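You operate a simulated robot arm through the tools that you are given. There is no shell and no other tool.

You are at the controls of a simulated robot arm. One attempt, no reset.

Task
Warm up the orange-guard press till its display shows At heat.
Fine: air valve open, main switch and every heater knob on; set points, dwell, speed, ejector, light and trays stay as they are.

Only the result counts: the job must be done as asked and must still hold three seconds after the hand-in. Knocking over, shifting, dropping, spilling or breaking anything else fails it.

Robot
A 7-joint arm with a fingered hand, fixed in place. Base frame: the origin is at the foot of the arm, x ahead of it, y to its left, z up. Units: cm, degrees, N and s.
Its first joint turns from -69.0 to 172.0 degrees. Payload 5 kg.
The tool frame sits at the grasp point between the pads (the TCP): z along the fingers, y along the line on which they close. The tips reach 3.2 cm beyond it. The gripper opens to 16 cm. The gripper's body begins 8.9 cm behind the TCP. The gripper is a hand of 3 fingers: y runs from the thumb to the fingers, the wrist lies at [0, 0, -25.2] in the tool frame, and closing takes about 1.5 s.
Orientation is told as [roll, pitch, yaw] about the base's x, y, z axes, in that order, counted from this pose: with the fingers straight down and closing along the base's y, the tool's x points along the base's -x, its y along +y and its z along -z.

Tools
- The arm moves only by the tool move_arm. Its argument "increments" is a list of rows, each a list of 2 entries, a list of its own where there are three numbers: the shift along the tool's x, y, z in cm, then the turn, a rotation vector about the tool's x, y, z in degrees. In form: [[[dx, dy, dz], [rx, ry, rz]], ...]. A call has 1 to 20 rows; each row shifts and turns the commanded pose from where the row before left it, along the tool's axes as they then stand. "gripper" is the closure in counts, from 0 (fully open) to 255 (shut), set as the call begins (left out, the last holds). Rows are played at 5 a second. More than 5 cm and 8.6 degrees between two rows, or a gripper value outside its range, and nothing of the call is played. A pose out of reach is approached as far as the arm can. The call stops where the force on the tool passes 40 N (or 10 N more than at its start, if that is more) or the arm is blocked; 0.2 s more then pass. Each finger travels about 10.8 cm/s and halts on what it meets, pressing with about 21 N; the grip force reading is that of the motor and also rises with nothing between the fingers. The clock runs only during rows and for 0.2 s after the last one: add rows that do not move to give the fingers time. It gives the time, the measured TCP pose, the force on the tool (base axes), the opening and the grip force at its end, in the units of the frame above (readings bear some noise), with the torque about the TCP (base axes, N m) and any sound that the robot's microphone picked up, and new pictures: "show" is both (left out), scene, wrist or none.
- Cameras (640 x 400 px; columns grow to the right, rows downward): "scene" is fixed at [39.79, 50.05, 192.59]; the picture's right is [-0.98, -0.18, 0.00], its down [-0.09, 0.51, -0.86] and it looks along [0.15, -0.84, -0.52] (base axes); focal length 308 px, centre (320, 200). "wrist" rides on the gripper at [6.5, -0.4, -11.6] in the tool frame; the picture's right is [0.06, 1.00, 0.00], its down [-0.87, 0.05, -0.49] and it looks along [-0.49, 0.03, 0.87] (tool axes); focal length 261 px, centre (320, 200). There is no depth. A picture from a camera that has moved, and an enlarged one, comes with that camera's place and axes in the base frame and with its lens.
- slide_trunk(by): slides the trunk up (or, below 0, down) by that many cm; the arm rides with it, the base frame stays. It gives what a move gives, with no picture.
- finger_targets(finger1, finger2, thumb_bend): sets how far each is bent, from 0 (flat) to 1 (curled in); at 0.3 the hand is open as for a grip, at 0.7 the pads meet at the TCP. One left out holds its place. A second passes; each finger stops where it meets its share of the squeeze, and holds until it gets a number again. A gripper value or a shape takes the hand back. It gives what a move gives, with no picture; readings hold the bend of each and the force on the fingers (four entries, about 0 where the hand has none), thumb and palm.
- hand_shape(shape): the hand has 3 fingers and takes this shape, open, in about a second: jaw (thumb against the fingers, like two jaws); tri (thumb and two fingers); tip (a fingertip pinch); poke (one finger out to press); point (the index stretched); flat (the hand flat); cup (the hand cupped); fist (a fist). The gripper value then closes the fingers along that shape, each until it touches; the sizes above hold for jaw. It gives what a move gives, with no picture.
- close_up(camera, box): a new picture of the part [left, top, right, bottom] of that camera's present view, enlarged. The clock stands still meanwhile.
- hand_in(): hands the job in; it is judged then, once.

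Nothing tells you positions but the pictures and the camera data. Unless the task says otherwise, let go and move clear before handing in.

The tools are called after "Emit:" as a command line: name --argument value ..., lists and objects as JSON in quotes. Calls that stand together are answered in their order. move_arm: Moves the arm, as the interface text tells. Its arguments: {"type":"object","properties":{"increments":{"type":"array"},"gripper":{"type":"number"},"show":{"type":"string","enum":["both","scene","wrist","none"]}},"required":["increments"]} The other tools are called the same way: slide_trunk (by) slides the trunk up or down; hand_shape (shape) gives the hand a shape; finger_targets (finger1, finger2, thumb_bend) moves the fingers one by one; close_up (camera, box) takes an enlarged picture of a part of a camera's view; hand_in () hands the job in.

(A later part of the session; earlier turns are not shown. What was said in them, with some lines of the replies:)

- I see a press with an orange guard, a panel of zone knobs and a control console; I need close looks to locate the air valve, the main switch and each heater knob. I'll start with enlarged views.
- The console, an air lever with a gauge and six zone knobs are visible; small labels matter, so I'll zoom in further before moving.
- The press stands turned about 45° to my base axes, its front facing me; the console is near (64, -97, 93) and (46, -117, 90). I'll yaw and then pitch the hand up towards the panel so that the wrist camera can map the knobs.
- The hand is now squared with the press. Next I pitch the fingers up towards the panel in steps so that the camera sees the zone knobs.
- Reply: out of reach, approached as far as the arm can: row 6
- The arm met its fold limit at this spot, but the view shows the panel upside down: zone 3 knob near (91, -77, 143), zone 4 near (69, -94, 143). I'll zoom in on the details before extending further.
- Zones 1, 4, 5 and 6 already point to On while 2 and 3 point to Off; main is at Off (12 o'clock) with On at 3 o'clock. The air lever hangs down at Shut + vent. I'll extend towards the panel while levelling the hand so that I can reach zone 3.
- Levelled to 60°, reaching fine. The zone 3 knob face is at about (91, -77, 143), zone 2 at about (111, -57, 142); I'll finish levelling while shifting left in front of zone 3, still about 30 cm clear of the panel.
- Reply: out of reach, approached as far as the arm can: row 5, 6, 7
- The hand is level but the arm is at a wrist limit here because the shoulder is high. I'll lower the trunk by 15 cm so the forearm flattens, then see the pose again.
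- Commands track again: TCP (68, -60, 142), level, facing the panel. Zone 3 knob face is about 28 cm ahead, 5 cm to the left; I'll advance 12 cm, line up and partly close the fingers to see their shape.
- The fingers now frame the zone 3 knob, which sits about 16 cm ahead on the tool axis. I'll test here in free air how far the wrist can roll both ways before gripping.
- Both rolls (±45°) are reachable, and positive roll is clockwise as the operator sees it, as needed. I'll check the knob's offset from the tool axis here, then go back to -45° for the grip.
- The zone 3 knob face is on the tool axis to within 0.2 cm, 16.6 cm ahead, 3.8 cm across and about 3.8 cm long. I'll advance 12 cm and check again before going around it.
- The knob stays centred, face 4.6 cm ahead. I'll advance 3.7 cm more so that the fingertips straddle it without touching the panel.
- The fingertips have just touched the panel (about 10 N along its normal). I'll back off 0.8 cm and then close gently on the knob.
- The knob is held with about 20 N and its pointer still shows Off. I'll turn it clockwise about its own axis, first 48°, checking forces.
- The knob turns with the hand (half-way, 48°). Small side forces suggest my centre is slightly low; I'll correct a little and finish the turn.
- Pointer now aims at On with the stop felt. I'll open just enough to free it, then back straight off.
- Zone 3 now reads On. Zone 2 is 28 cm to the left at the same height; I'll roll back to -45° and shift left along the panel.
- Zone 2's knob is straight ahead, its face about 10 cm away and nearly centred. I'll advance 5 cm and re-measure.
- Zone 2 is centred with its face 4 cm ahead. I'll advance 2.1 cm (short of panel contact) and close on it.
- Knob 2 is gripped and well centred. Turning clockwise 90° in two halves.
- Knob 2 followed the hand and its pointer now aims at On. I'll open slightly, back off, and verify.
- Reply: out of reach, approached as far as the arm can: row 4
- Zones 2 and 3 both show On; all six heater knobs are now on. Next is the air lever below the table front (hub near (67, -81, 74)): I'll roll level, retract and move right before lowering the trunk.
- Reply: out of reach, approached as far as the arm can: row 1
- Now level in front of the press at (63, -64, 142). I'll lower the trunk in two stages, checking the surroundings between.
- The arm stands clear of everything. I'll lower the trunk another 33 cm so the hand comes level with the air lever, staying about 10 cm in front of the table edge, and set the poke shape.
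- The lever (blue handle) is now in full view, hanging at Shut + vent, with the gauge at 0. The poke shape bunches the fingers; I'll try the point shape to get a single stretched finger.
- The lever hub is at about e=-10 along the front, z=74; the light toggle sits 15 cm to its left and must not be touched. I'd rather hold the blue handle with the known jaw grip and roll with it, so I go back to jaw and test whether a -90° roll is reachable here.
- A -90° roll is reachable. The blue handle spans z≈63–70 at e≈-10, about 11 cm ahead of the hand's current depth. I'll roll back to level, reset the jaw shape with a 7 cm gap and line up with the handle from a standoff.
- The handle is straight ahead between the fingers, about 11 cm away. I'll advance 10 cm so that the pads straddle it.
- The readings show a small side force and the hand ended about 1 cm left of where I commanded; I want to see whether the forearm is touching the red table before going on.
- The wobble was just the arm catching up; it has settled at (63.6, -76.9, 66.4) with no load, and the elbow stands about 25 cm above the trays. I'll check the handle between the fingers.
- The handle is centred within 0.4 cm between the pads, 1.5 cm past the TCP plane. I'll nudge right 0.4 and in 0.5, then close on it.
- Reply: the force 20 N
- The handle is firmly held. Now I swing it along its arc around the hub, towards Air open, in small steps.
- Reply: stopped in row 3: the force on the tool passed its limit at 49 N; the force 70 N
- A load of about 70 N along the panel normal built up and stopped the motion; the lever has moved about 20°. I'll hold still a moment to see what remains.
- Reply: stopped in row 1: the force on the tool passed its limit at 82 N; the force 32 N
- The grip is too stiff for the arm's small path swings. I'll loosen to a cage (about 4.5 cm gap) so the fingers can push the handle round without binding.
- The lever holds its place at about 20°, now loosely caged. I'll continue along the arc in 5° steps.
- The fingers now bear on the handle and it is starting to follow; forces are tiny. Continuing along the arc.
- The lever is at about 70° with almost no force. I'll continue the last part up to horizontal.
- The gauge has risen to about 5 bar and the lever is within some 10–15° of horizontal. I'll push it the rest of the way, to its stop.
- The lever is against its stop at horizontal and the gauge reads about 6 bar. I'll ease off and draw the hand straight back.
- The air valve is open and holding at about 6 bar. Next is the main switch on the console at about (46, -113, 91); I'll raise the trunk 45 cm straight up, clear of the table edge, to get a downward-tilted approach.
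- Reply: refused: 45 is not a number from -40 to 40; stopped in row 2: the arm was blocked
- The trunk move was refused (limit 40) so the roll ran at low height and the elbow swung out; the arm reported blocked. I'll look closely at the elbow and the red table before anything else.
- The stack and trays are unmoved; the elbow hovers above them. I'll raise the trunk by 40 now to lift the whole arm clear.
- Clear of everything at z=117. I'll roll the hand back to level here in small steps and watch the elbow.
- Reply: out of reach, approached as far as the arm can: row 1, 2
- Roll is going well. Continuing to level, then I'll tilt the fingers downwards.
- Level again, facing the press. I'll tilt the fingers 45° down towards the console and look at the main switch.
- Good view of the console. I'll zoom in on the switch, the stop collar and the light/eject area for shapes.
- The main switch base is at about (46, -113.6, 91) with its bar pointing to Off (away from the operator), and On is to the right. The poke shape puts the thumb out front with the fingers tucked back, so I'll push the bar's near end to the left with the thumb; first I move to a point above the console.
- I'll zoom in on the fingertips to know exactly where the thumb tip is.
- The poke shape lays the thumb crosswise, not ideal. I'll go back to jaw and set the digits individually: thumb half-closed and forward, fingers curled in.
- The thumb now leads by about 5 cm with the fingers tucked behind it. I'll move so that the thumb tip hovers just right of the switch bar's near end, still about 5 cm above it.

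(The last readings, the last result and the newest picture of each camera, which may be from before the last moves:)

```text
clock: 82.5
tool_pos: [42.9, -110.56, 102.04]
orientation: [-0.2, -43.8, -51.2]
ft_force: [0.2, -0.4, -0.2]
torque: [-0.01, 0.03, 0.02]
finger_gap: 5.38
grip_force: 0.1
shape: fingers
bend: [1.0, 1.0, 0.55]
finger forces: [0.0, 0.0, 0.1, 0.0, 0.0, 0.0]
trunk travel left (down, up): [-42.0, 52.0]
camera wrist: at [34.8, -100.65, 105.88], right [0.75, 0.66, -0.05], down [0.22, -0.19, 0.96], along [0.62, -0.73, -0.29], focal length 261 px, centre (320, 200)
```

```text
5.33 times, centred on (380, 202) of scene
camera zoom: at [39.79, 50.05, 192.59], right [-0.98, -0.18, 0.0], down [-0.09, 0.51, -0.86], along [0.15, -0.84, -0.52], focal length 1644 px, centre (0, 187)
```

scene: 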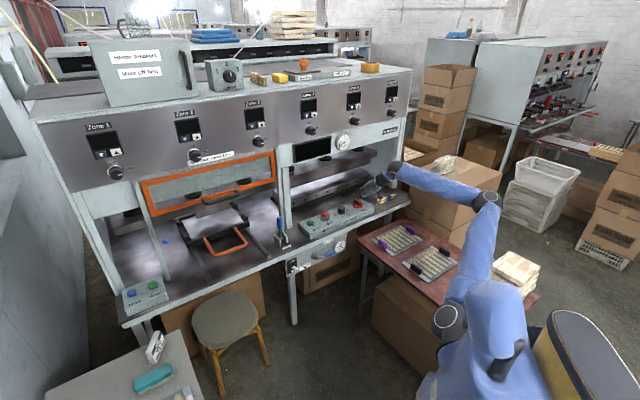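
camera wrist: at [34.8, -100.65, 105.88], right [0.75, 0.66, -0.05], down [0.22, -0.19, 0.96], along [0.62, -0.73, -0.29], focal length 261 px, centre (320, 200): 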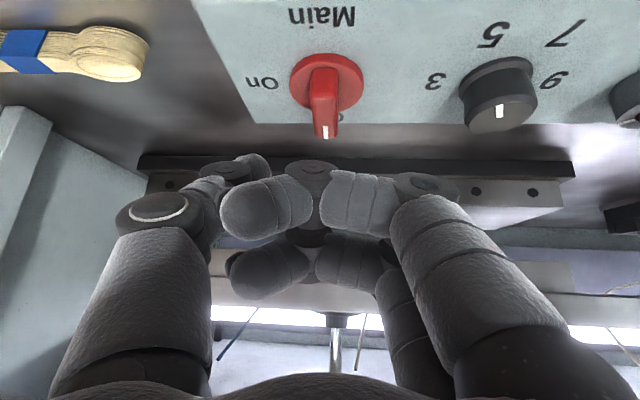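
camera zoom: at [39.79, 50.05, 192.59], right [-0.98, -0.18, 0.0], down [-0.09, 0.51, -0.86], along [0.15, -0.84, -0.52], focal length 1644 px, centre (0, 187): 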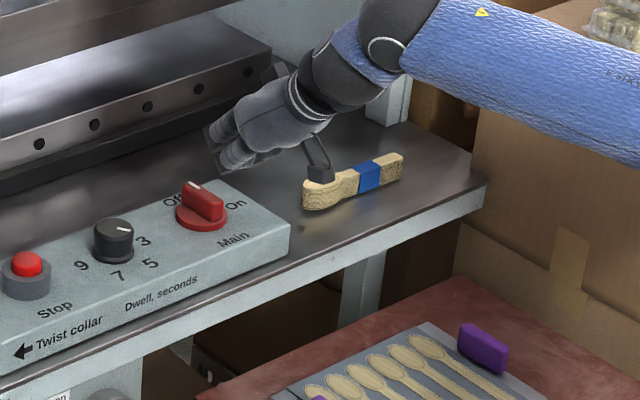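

The thumb tip is about 4 cm right of the switch centre and 7 cm above the working height. I'll lower it straight down beside the bar.

Emit:
move_arm --increments '[[[1.6, 0, 1.66], [0, 0, 0]], [[1.6, 0, 1.66], [0, 0, 0]], [[1.4, 0, 1.45], [0, 0, 0]]]' --show "both"

Emit:
close_up --camera "wrist" --box '[180, 80, 420, 230]'

Emit:
close_up --camera "scene" --box '[320, 165, 440, 240]'

```text
clock: 83.3
tool_pos: [42.95, -110.3, 95.59]
orientation: [-0.3, -43.7, -51.1]
ft_force: [-0.2, 0.2, 0.6]
torque: [-0.01, -0.04, 0.01]
finger_gap: 5.43
grip_force: 0.1
shape: fingers
bend: [1.0, 1.0, 0.55]
finger forces: [0.1, 0.1, 0.0, 0.0, 0.1, 0.0]
trunk travel left (down, up): [-42.0, 52.0]
camera wrist: at [34.76, -100.54, 99.39], right [0.75, 0.66, -0.05], down [0.22, -0.19, 0.96], along [0.62, -0.73, -0.29], focal length 261 px, centre (320, 200)
```

scene: 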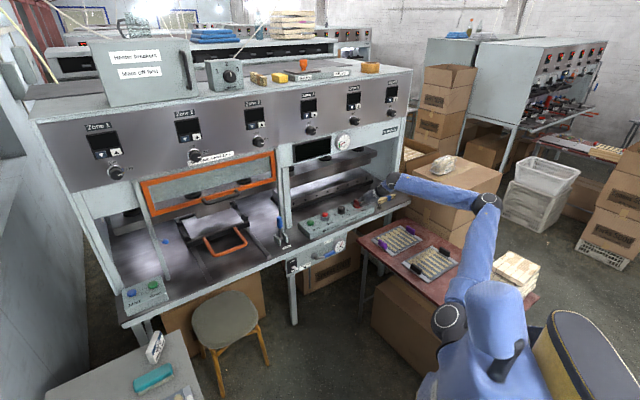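
wrist: 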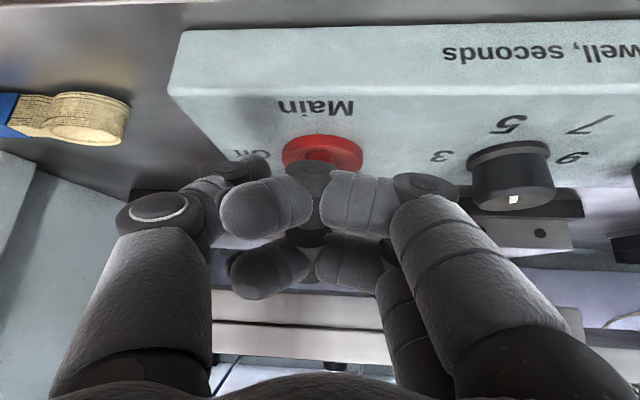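

```text
2.67 times, centred on (300, 155) of wrist
camera zoom: at [34.76, -100.54, 99.39], right [0.75, 0.66, -0.05], down [0.22, -0.19, 0.96], along [0.62, -0.73, -0.29], focal length 695 px, centre (373, 320)
```

zoom: 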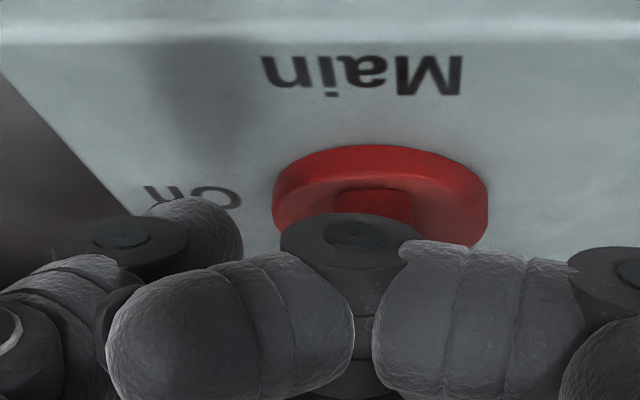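

```text
5.33 times, centred on (380, 202) of scene
camera zoom: at [39.79, 50.05, 192.59], right [-0.98, -0.18, 0.0], down [-0.09, 0.51, -0.86], along [0.15, -0.84, -0.52], focal length 1644 px, centre (0, 187)
```

zoom: 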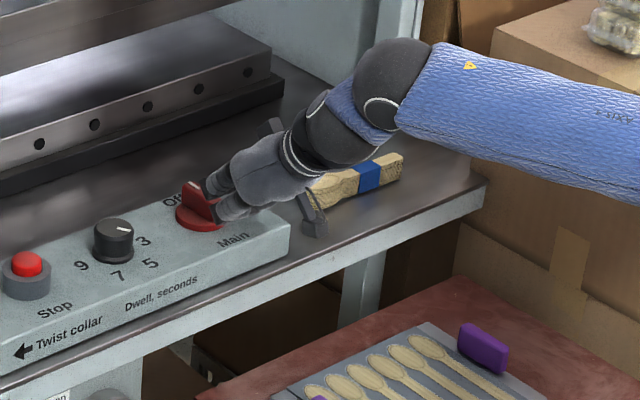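

The thumb tip is about 2.5 cm to the right of the bar with no contact. I'll slide left in small steps to meet it and start turning.

Emit:
move_arm --increments '[[[0.07, 1.0, -0.07], [0, 0, 0]], [[0.07, 1.0, -0.07], [0, 0, 0]], [[0.04, 0.5, -0.03], [0, 0, 0]]]' --show "wrist"

Emit:
close_up --camera "wrist" --box '[180, 80, 420, 230]'

Emit:
close_up --camera "scene" --box '[320, 165, 440, 240]'

```text
clock: 84.1
tool_pos: [44.74, -108.53, 95.68]
orientation: [-0.2, -43.8, -51.2]
ft_force: [-1.6, -1.0, -0.2]
torque: [-0.05, 0.07, -0.06]
finger_gap: 5.46
grip_force: 1.1
shape: fingers
bend: [1.0, 1.0, 0.54]
finger forces: [0.1, 0.0, 0.0, 0.0, 2.1, 0.1]
trunk travel left (down, up): [-42.0, 52.0]
camera wrist: at [36.56, -98.77, 99.43], right [0.75, 0.66, -0.05], down [0.22, -0.19, 0.96], along [0.62, -0.73, -0.29], focal length 261 px, centre (320, 200)
```

wrist: 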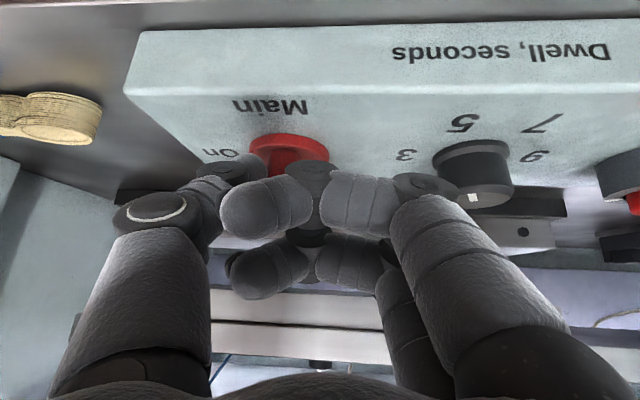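

```text
2.67 times, centred on (300, 155) of wrist
camera zoom: at [36.56, -98.77, 99.43], right [0.75, 0.66, -0.05], down [0.22, -0.19, 0.96], along [0.62, -0.73, -0.29], focal length 695 px, centre (373, 320)
```

zoom: 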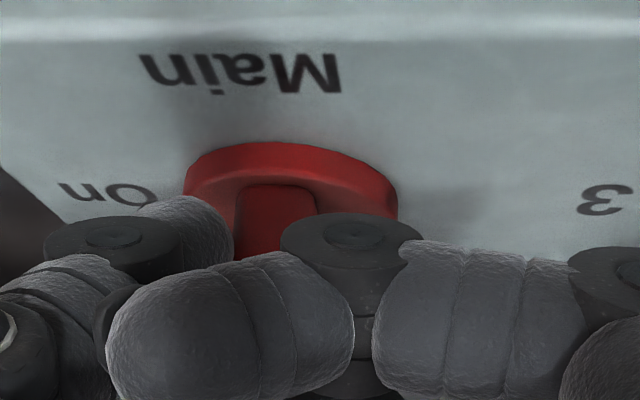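

```text
5.33 times, centred on (380, 202) of scene
camera zoom: at [39.79, 50.05, 192.59], right [-0.98, -0.18, 0.0], down [-0.09, 0.51, -0.86], along [0.15, -0.84, -0.52], focal length 1644 px, centre (0, 187)
```

zoom: 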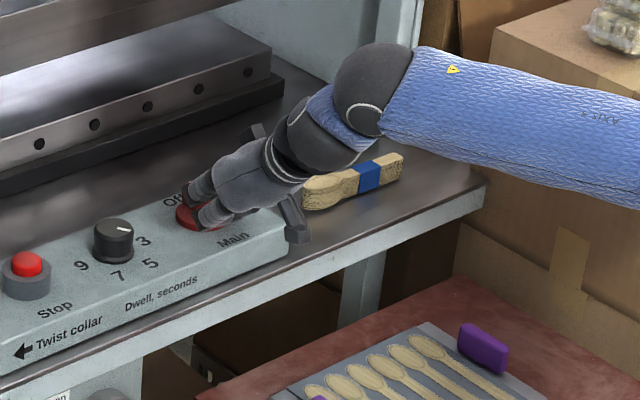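

Contact made (2 N on the thumb) on the near half of the bar. Pushing on leftwards with a slight pull towards me to follow the arc.

Emit:
move_arm --increments '[[[0.15, 0.585, -0.14], [0, 0, 0]], [[0.15, 0.585, -0.14], [0, 0, 0]]]' --show "wrist"

Emit:
close_up --camera "wrist" --box '[180, 80, 420, 230]'

Emit:
close_up --camera "scene" --box '[320, 165, 440, 240]'

```text
clock: 84.7
tool_pos: [45.55, -107.44, 95.49]
orientation: [-0.2, -43.8, -51.1]
ft_force: [0.3, -0.3, -0.2]
torque: [0.04, -0.02, -0.02]
finger_gap: 5.42
grip_force: 0.2
shape: fingers
bend: [1.0, 1.0, 0.55]
finger forces: [0.0, 0.0, 0.0, 0.0, 0.4, 0.0]
trunk travel left (down, up): [-42.0, 52.0]
camera wrist: at [37.33, -97.64, 99.37], right [0.75, 0.66, -0.05], down [0.22, -0.19, 0.96], along [0.62, -0.73, -0.29], focal length 261 px, centre (320, 200)
```

wrist: 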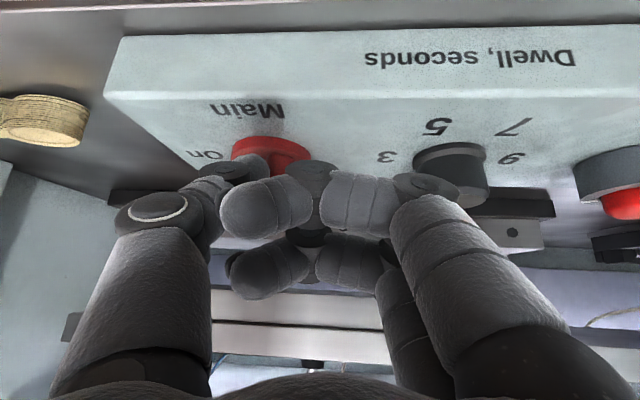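

```text
2.67 times, centred on (300, 155) of wrist
camera zoom: at [37.33, -97.64, 99.37], right [0.75, 0.66, -0.05], down [0.22, -0.19, 0.96], along [0.62, -0.73, -0.29], focal length 695 px, centre (373, 320)
```

zoom: 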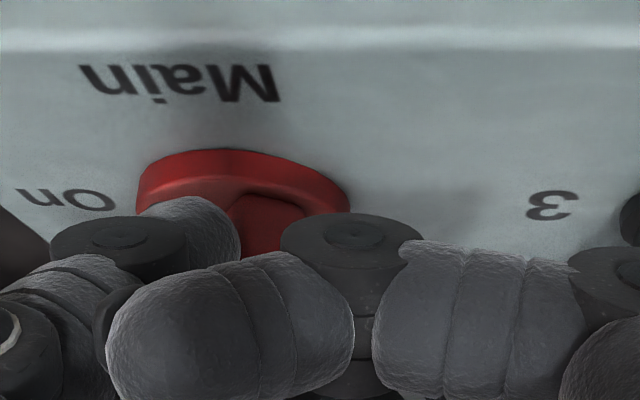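

```text
5.33 times, centred on (380, 202) of scene
camera zoom: at [39.79, 50.05, 192.59], right [-0.98, -0.18, 0.0], down [-0.09, 0.51, -0.86], along [0.15, -0.84, -0.52], focal length 1644 px, centre (0, 187)
```

zoom: 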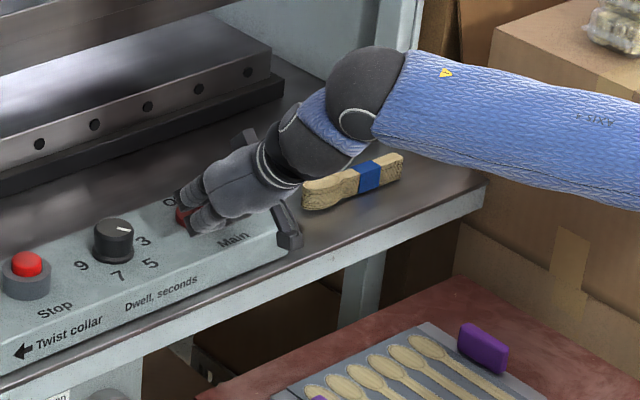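

The bar is turning (about 30°). Continuing the arc: left, then away.

Emit:
move_arm --increments '[[[0.04, 0.63, -0.04], [0, 0, 0]], [[-0.04, 0.64, 0.04], [0, 0, 0]]]' --show "none"

Emit:
move_arm --increments '[[[-0.2, 0.55, 0.2], [0, 0, 0]], [[-0.25, 0.55, 0.24], [0, 0, 0]]]' --show "wrist"

Emit:
close_up --camera "wrist" --box '[180, 80, 420, 230]'

Emit:
close_up --camera "scene" --box '[320, 165, 440, 240]'

```text
clock: 85.3
tool_pos: [46.48, -106.64, 95.52]
orientation: [-0.2, -43.8, -51.2]
ft_force: [-0.5, 0.4, 0.7]
torque: [0.01, -0.02, 0.02]
finger_gap: 5.41
grip_force: 0.1
shape: fingers
bend: [1.0, 1.0, 0.55]
finger forces: [0.1, 0.1, 0.1, 0.1, 0.3, 0.0]
trunk travel left (down, up): [-42.0, 52.0]
```

```text
clock: 85.9
tool_pos: [47.63, -106.3, 95.38]
orientation: [-0.2, -43.7, -51.1]
ft_force: [0.0, -0.1, 0.3]
torque: [-0.02, -0.01, 0.0]
finger_gap: 5.39
grip_force: 0.0
shape: fingers
bend: [1.0, 1.0, 0.55]
finger forces: [0.0, 0.0, 0.0, 0.1, 0.0, 0.0]
trunk travel left (down, up): [-42.0, 52.0]
camera wrist: at [39.57, -96.62, 99.25], right [0.75, 0.66, -0.05], down [0.22, -0.19, 0.96], along [0.62, -0.73, -0.29], focal length 261 px, centre (320, 200)
```

wrist: 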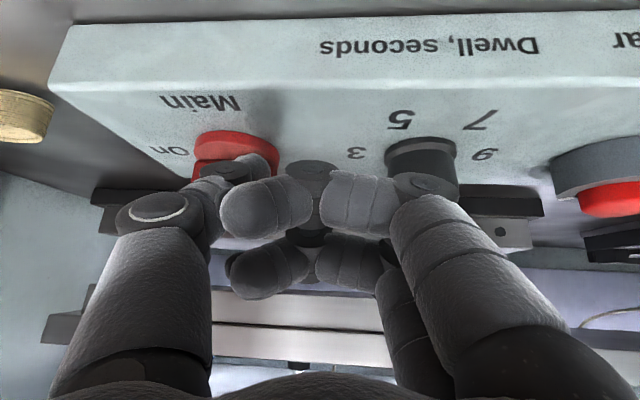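

```text
2.67 times, centred on (300, 155) of wrist
camera zoom: at [39.57, -96.62, 99.25], right [0.75, 0.66, -0.05], down [0.22, -0.19, 0.96], along [0.62, -0.73, -0.29], focal length 695 px, centre (373, 320)
```

zoom: 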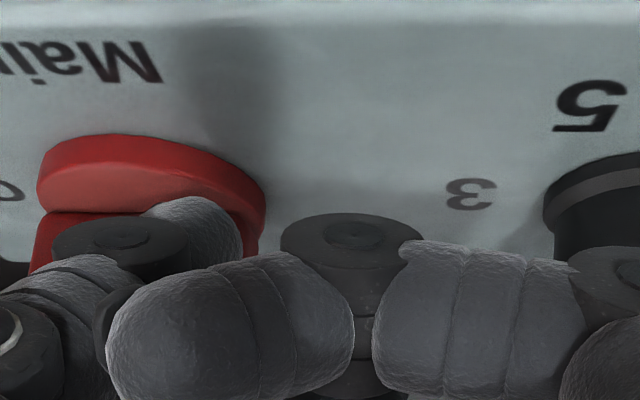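

```text
5.33 times, centred on (380, 202) of scene
camera zoom: at [39.79, 50.05, 192.59], right [-0.98, -0.18, 0.0], down [-0.09, 0.51, -0.86], along [0.15, -0.84, -0.52], focal length 1644 px, centre (0, 187)
```

zoom: 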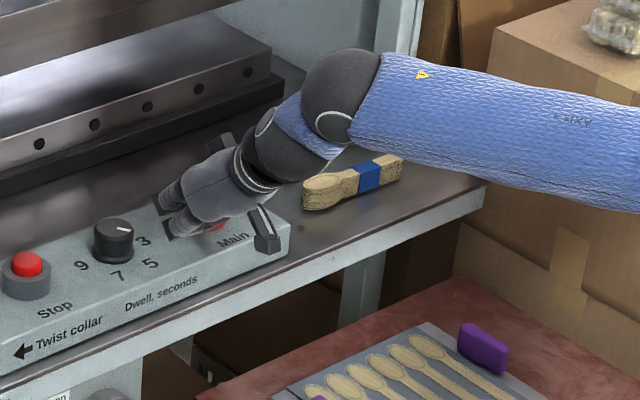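

The bar seems to have swung round towards On. I'll check the displays for power.

Emit:
close_up --camera "scene" --box '[270, 115, 350, 165]'

Emit:
close_up --camera "scene" --box '[80, 60, 400, 200]'

```text
8.00 times, centred on (310, 140) of scene
camera zoom: at [39.79, 50.05, 192.59], right [-0.98, -0.18, 0.0], down [-0.09, 0.51, -0.86], along [0.15, -0.84, -0.52], focal length 2467 px, centre (400, 680)
```

zoom: 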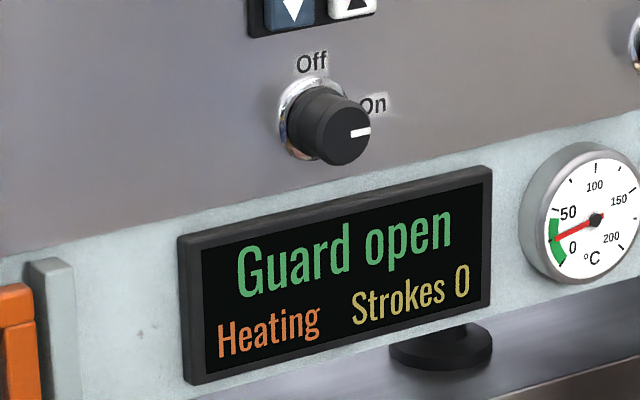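

```text
2.00 times, centred on (240, 130) of scene
camera zoom: at [39.79, 50.05, 192.59], right [-0.98, -0.18, 0.0], down [-0.09, 0.51, -0.86], along [0.15, -0.84, -0.52], focal length 617 px, centre (480, 340)
```

zoom: 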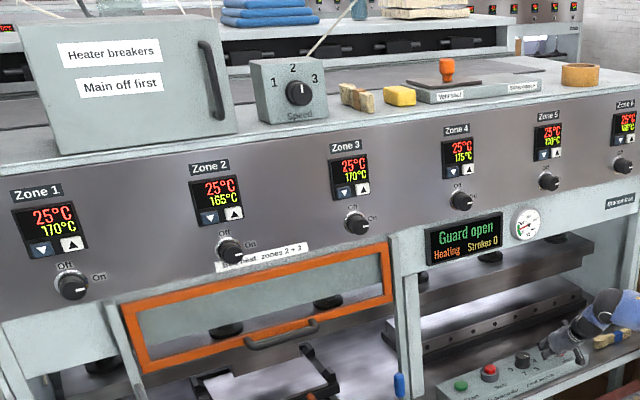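

Power is on: the display shows "Guard open / Heating / Strokes 0" and all six zones show 25 °C with their set points. I'll lift the hand straight up off the switch and check it is fully at On.

Emit:
move_arm --increments '[[[-1.4, -0.3, -1.45], [0, 0, 0]], [[-2.1, -0.3, -2.17], [0, 0, 0]], [[-2.8, 0, -2.9], [0, 0, 0]], [[-2.8, 0, -2.9], [0, 0, 0]]]' --show "both"

Emit:
close_up --camera "wrist" --box '[160, 0, 480, 160]'

Emit:
close_up --camera "scene" --box '[300, 175, 420, 250]'

Emit:
close_up --camera "scene" --box '[80, 60, 400, 200]'

```text
clock: 86.9
tool_pos: [47.31, -106.68, 108.64]
orientation: [-0.4, -43.9, -51.1]
ft_force: [0.2, -0.2, 0.0]
torque: [0.03, 0.0, -0.01]
finger_gap: 5.38
grip_force: 0.1
shape: fingers
bend: [1.0, 1.0, 0.55]
finger forces: [0.1, 0.0, 0.0, 0.0, 0.0, 0.0]
trunk travel left (down, up): [-42.0, 52.0]
camera wrist: at [39.14, -96.96, 112.38], right [0.75, 0.66, -0.05], down [0.22, -0.19, 0.96], along [0.62, -0.73, -0.29], focal length 261 px, centre (320, 200)
```

scene: 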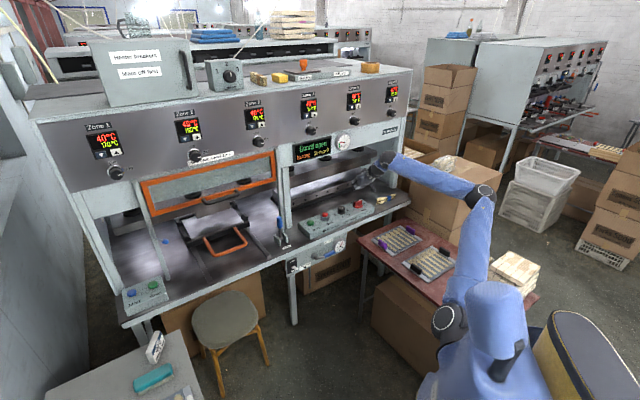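
wrist: 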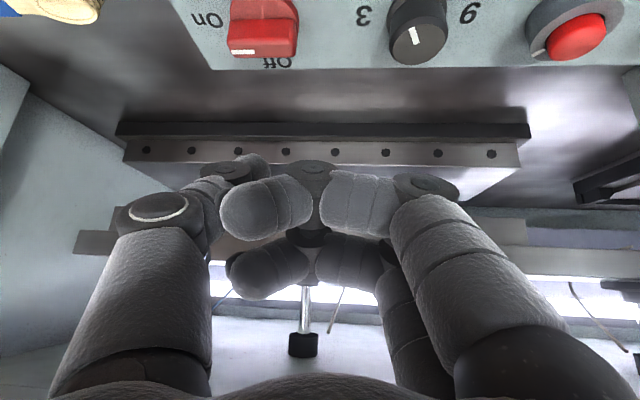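

```text
2.00 times, centred on (320, 80) of wrist
camera zoom: at [39.14, -96.96, 112.38], right [0.75, 0.66, -0.05], down [0.22, -0.19, 0.96], along [0.62, -0.73, -0.29], focal length 521 px, centre (320, 440)
```

zoom: 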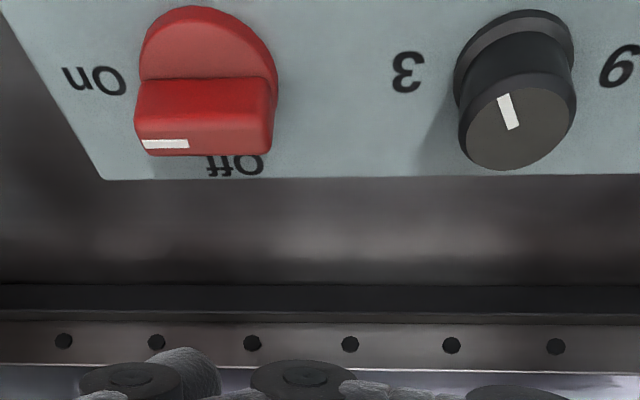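

```text
5.33 times, centred on (360, 212) of scene
camera zoom: at [39.79, 50.05, 192.59], right [-0.98, -0.18, 0.0], down [-0.09, 0.51, -0.86], along [0.15, -0.84, -0.52], focal length 1644 px, centre (107, 133)
```

zoom: 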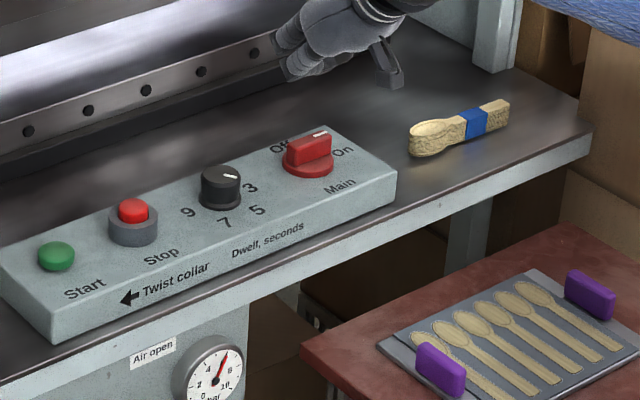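

```text
2.00 times, centred on (240, 130) of scene
camera zoom: at [39.79, 50.05, 192.59], right [-0.98, -0.18, 0.0], down [-0.09, 0.51, -0.86], along [0.15, -0.84, -0.52], focal length 617 px, centre (480, 340)
```

zoom: 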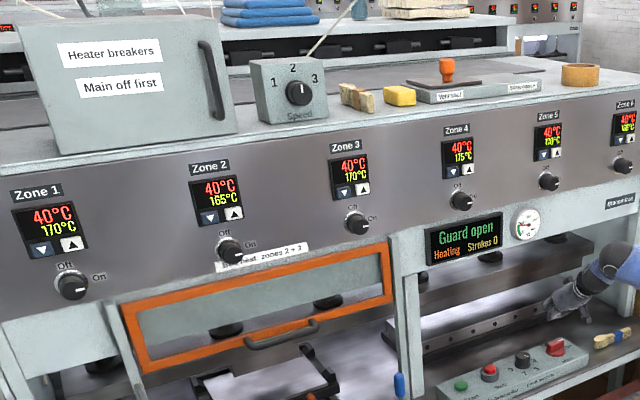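

Main is squarely at On and all zones are already climbing together (40 °C). I'll draw the hand back clear of the press and let it heat.

Emit:
move_arm --increments '[[[2.5, -0.39, -3.0], [0, 0, 0]], [[2.5, -0.39, -3.0], [0, 0, 0]], [[2.5, -0.39, -3.0], [0, 0, 0]], [[2.5, -0.39, -3.0], [0, 0, 0]], [[2.0, 0, -2.6], [0, 0, 0]], [[0, 0, 0], [0, 0, 0]], [[0, 0, 0], [0, 0, 0]], [[0, 0, 0], [0, 0, 0]], [[0, 0, 0], [0, 0, 0]], [[0, 0, 0], [0, 0, 0]], [[0, 0, 0], [0, 0, 0]], [[0, 0, 0], [0, 0, 0]], [[0, 0, 0], [0, 0, 0]], [[0, 0, 0], [0, 0, 0]], [[0, 0, 0], [0, 0, 0]]]' --show "scene"

Emit:
close_up --camera "scene" --box '[80, 60, 400, 200]'

```text
clock: 90.1
tool_pos: [34.44, -93.15, 110.96]
orientation: [-0.3, -43.8, -51.2]
ft_force: [0.4, 0.6, -0.3]
torque: [-0.03, -0.03, 0.01]
finger_gap: 5.4
grip_force: 0.1
shape: fingers
bend: [1.0, 1.0, 0.55]
finger forces: [0.0, 0.0, 0.0, 0.0, 0.0, 0.0]
trunk travel left (down, up): [-42.0, 52.0]
```

scene: 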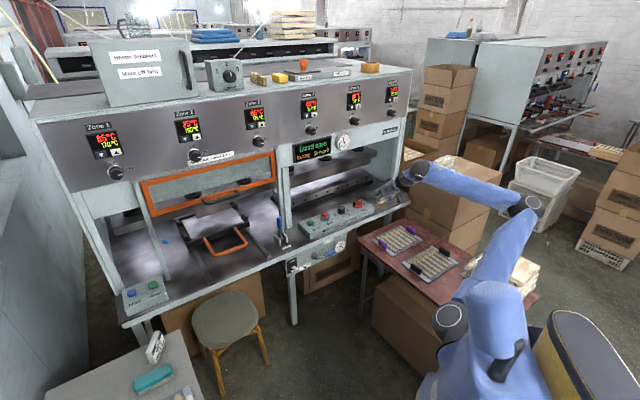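

```text
2.00 times, centred on (240, 130) of scene
camera zoom: at [39.79, 50.05, 192.59], right [-0.98, -0.18, 0.0], down [-0.09, 0.51, -0.86], along [0.15, -0.84, -0.52], focal length 617 px, centre (480, 340)
```

zoom: 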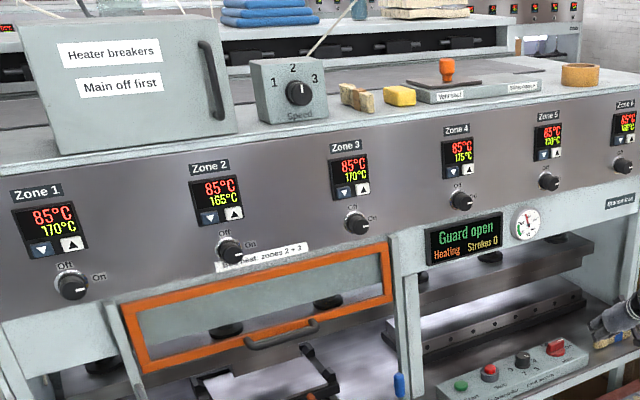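

All zones are at 85 °C and rising about 14 °C a second. I'll wait in place.

Emit:
move_arm --increments '[[[0, 0, 0], [0, 0, 0]], [[0, 0, 0], [0, 0, 0]], [[0, 0, 0], [0, 0, 0]], [[0, 0, 0], [0, 0, 0]], [[0, 0, 0], [0, 0, 0]], [[0, 0, 0], [0, 0, 0]], [[0, 0, 0], [0, 0, 0]], [[0, 0, 0], [0, 0, 0]], [[0, 0, 0], [0, 0, 0]], [[0, 0, 0], [0, 0, 0]], [[0, 0, 0], [0, 0, 0]], [[0, 0, 0], [0, 0, 0]], [[0, 0, 0], [0, 0, 0]], [[0, 0, 0], [0, 0, 0]], [[0, 0, 0], [0, 0, 0]], [[0, 0, 0], [0, 0, 0]], [[0, 0, 0], [0, 0, 0]], [[0, 0, 0], [0, 0, 0]], [[0, 0, 0], [0, 0, 0]], [[0, 0, 0], [0, 0, 0]]]' --show "none"

Emit:
close_up --camera "scene" --box '[80, 60, 400, 200]'

Emit:
move_arm --increments '[[[0, 0, 0], [0, 0, 0]], [[0, 0, 0], [0, 0, 0]], [[0, 0, 0], [0, 0, 0]], [[0, 0, 0], [0, 0, 0]], [[0, 0, 0], [0, 0, 0]], [[0, 0, 0], [0, 0, 0]], [[0, 0, 0], [0, 0, 0]], [[0, 0, 0], [0, 0, 0]], [[0, 0, 0], [0, 0, 0]], [[0, 0, 0], [0, 0, 0]], [[0, 0, 0], [0, 0, 0]], [[0, 0, 0], [0, 0, 0]], [[0, 0, 0], [0, 0, 0]], [[0, 0, 0], [0, 0, 0]], [[0, 0, 0], [0, 0, 0]], [[0, 0, 0], [0, 0, 0]], [[0, 0, 0], [0, 0, 0]], [[0, 0, 0], [0, 0, 0]], [[0, 0, 0], [0, 0, 0]], [[0, 0, 0], [0, 0, 0]]]' --show "none"

Emit:
close_up --camera "scene" --box '[80, 60, 400, 200]'

```text
clock: 94.3
tool_pos: [34.4, -93.19, 110.97]
orientation: [-0.2, -43.8, -51.2]
ft_force: [-1.0, 0.2, 0.2]
torque: [0.02, 0.03, -0.02]
finger_gap: 5.38
grip_force: 0.1
shape: fingers
bend: [1.0, 1.0, 0.55]
finger forces: [0.0, 0.0, 0.0, 0.1, 0.1, 0.0]
trunk travel left (down, up): [-42.0, 52.0]
```

```text
2.00 times, centred on (240, 130) of scene
camera zoom: at [39.79, 50.05, 192.59], right [-0.98, -0.18, 0.0], down [-0.09, 0.51, -0.86], along [0.15, -0.84, -0.52], focal length 617 px, centre (480, 340)
```

zoom: 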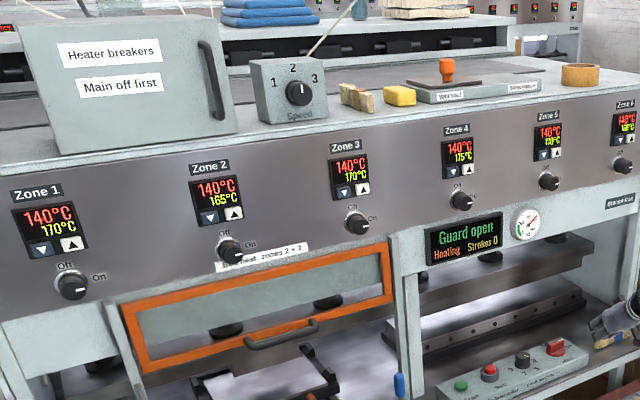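

```text
clock: 98.5
tool_pos: [34.37, -93.08, 111.01]
orientation: [-0.2, -43.9, -51.2]
ft_force: [0.4, -0.2, 0.0]
torque: [0.02, -0.03, -0.03]
finger_gap: 5.4
grip_force: 0.1
shape: fingers
bend: [1.0, 1.0, 0.55]
finger forces: [0.1, 0.0, 0.0, 0.0, 0.1, 0.1]
trunk travel left (down, up): [-42.0, 52.0]
```

```text
2.00 times, centred on (240, 130) of scene
camera zoom: at [39.79, 50.05, 192.59], right [-0.98, -0.18, 0.0], down [-0.09, 0.51, -0.86], along [0.15, -0.84, -0.52], focal length 617 px, centre (480, 340)
```

zoom: 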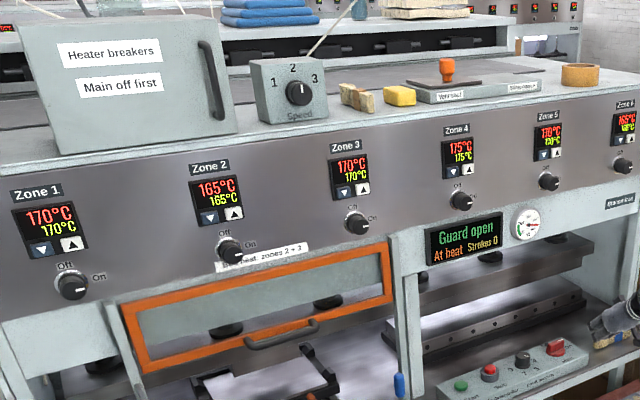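

The display shows "At heat" with every zone at its set point. I'll wait a few seconds more to confirm that it holds and check that nothing else was disturbed.

Emit:
move_arm --increments '[[[0, 0, 0], [0, 0, 0]], [[0, 0, 0], [0, 0, 0]], [[0, 0, 0], [0, 0, 0]], [[0, 0, 0], [0, 0, 0]], [[0, 0, 0], [0, 0, 0]], [[0, 0, 0], [0, 0, 0]], [[0, 0, 0], [0, 0, 0]], [[0, 0, 0], [0, 0, 0]], [[0, 0, 0], [0, 0, 0]], [[0, 0, 0], [0, 0, 0]], [[0, 0, 0], [0, 0, 0]], [[0, 0, 0], [0, 0, 0]], [[0, 0, 0], [0, 0, 0]], [[0, 0, 0], [0, 0, 0]], [[0, 0, 0], [0, 0, 0]], [[0, 0, 0], [0, 0, 0]], [[0, 0, 0], [0, 0, 0]], [[0, 0, 0], [0, 0, 0]], [[0, 0, 0], [0, 0, 0]], [[0, 0, 0], [0, 0, 0]]]' --show "both"

Emit:
close_up --camera "scene" --box '[270, 60, 430, 160]'

Emit:
close_up --camera "scene" --box '[260, 170, 480, 300]'

Emit:
close_up --camera "scene" --box '[80, 110, 240, 200]'

```text
clock: 102.7
tool_pos: [34.45, -93.07, 110.96]
orientation: [-0.2, -43.9, -51.2]
ft_force: [-0.9, -0.3, -1.0]
torque: [-0.04, -0.02, -0.02]
finger_gap: 5.42
grip_force: 0.0
shape: fingers
bend: [1.0, 1.0, 0.55]
finger forces: [0.0, 0.1, 0.0, 0.0, 0.1, 0.0]
trunk travel left (down, up): [-42.0, 52.0]
camera wrist: at [26.16, -83.37, 114.77], right [0.75, 0.66, -0.05], down [0.22, -0.19, 0.96], along [0.62, -0.73, -0.29], focal length 261 px, centre (320, 200)
```

scene: 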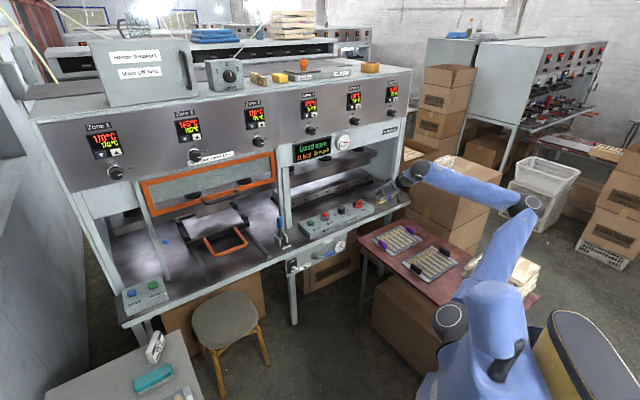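
wrist: 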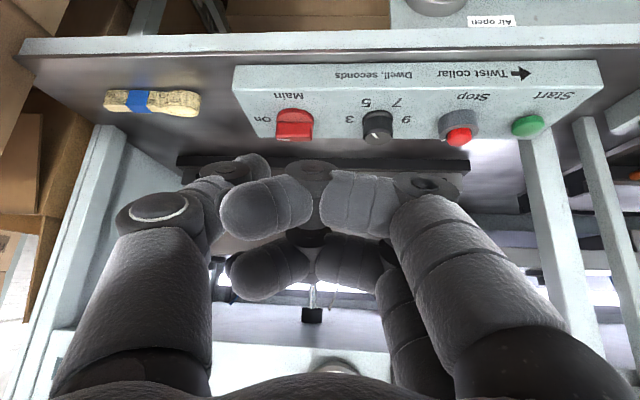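

```text
4.00 times, centred on (350, 110) of scene
camera zoom: at [39.79, 50.05, 192.59], right [-0.98, -0.18, 0.0], down [-0.09, 0.51, -0.86], along [0.15, -0.84, -0.52], focal length 1233 px, centre (200, 560)
```

zoom: 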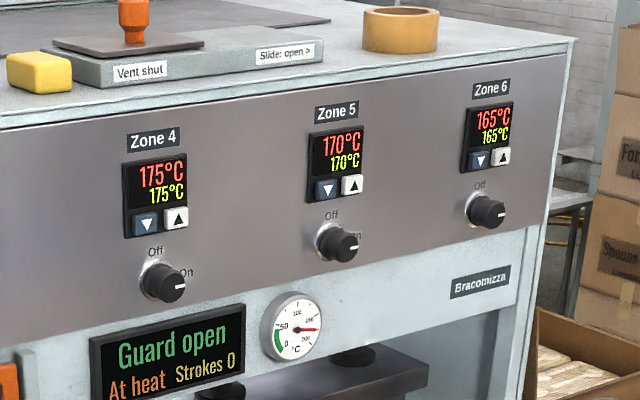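

```text
2.91 times, centred on (370, 235) of scene
camera zoom: at [39.79, 50.05, 192.59], right [-0.98, -0.18, 0.0], down [-0.09, 0.51, -0.86], along [0.15, -0.84, -0.52], focal length 897 px, centre (174, 98)
```

zoom: 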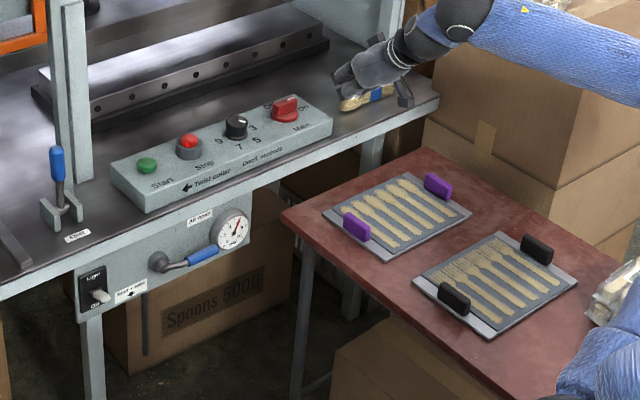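

```text
4.00 times, centred on (160, 155) of scene
camera zoom: at [39.79, 50.05, 192.59], right [-0.98, -0.18, 0.0], down [-0.09, 0.51, -0.86], along [0.15, -0.84, -0.52], focal length 1233 px, centre (960, 380)
```

zoom: 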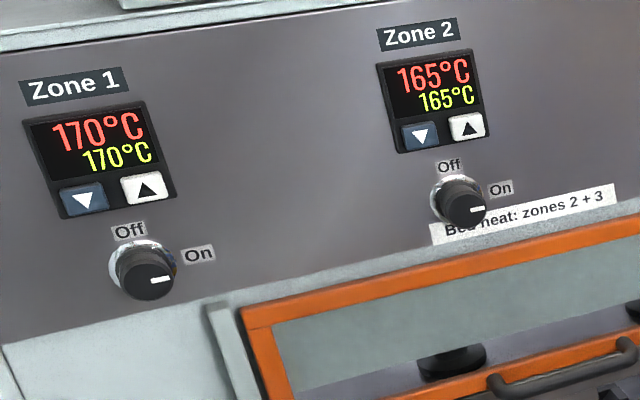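

The press holds steady at "At heat": all six knobs On and zones at their set points, main On, air open at about 6 bar. Dwell, speed, light, ejector and trays look unchanged, and the hand is clear of everything, so I hand the job in.

Emit:
hand_in

```text
The job is handed in.
```

The press is warmed up: its display shows "At heat", and it was still showing that about four seconds later, just before I handed the job in.

- **Heater knobs:** zones 2 and 3 were off, and I turned both on. Zones 1, 4, 5 and 6 were already on. All six zones read their set points (165–175 °C).
- **Air valve:** I swung it from "Shut + vent" to open, and the gauge reads about 6 bar. While I was moving the lever, the force on the hand briefly went over the limit (up to 82 N). I loosened the grip and finished without trouble, and saw no damage.
- **Main switch:** it is on.
- **Left as they were:** I did not touch the set points, dwell, speed, ejector, light or trays, and they look unchanged in the pictures.

At one point the arm reported it was blocked while its elbow was above the red table. The trays and the stack there had not moved.

The display also says "Guard open". I left the guard as I found it, since the press reached heat anyway.
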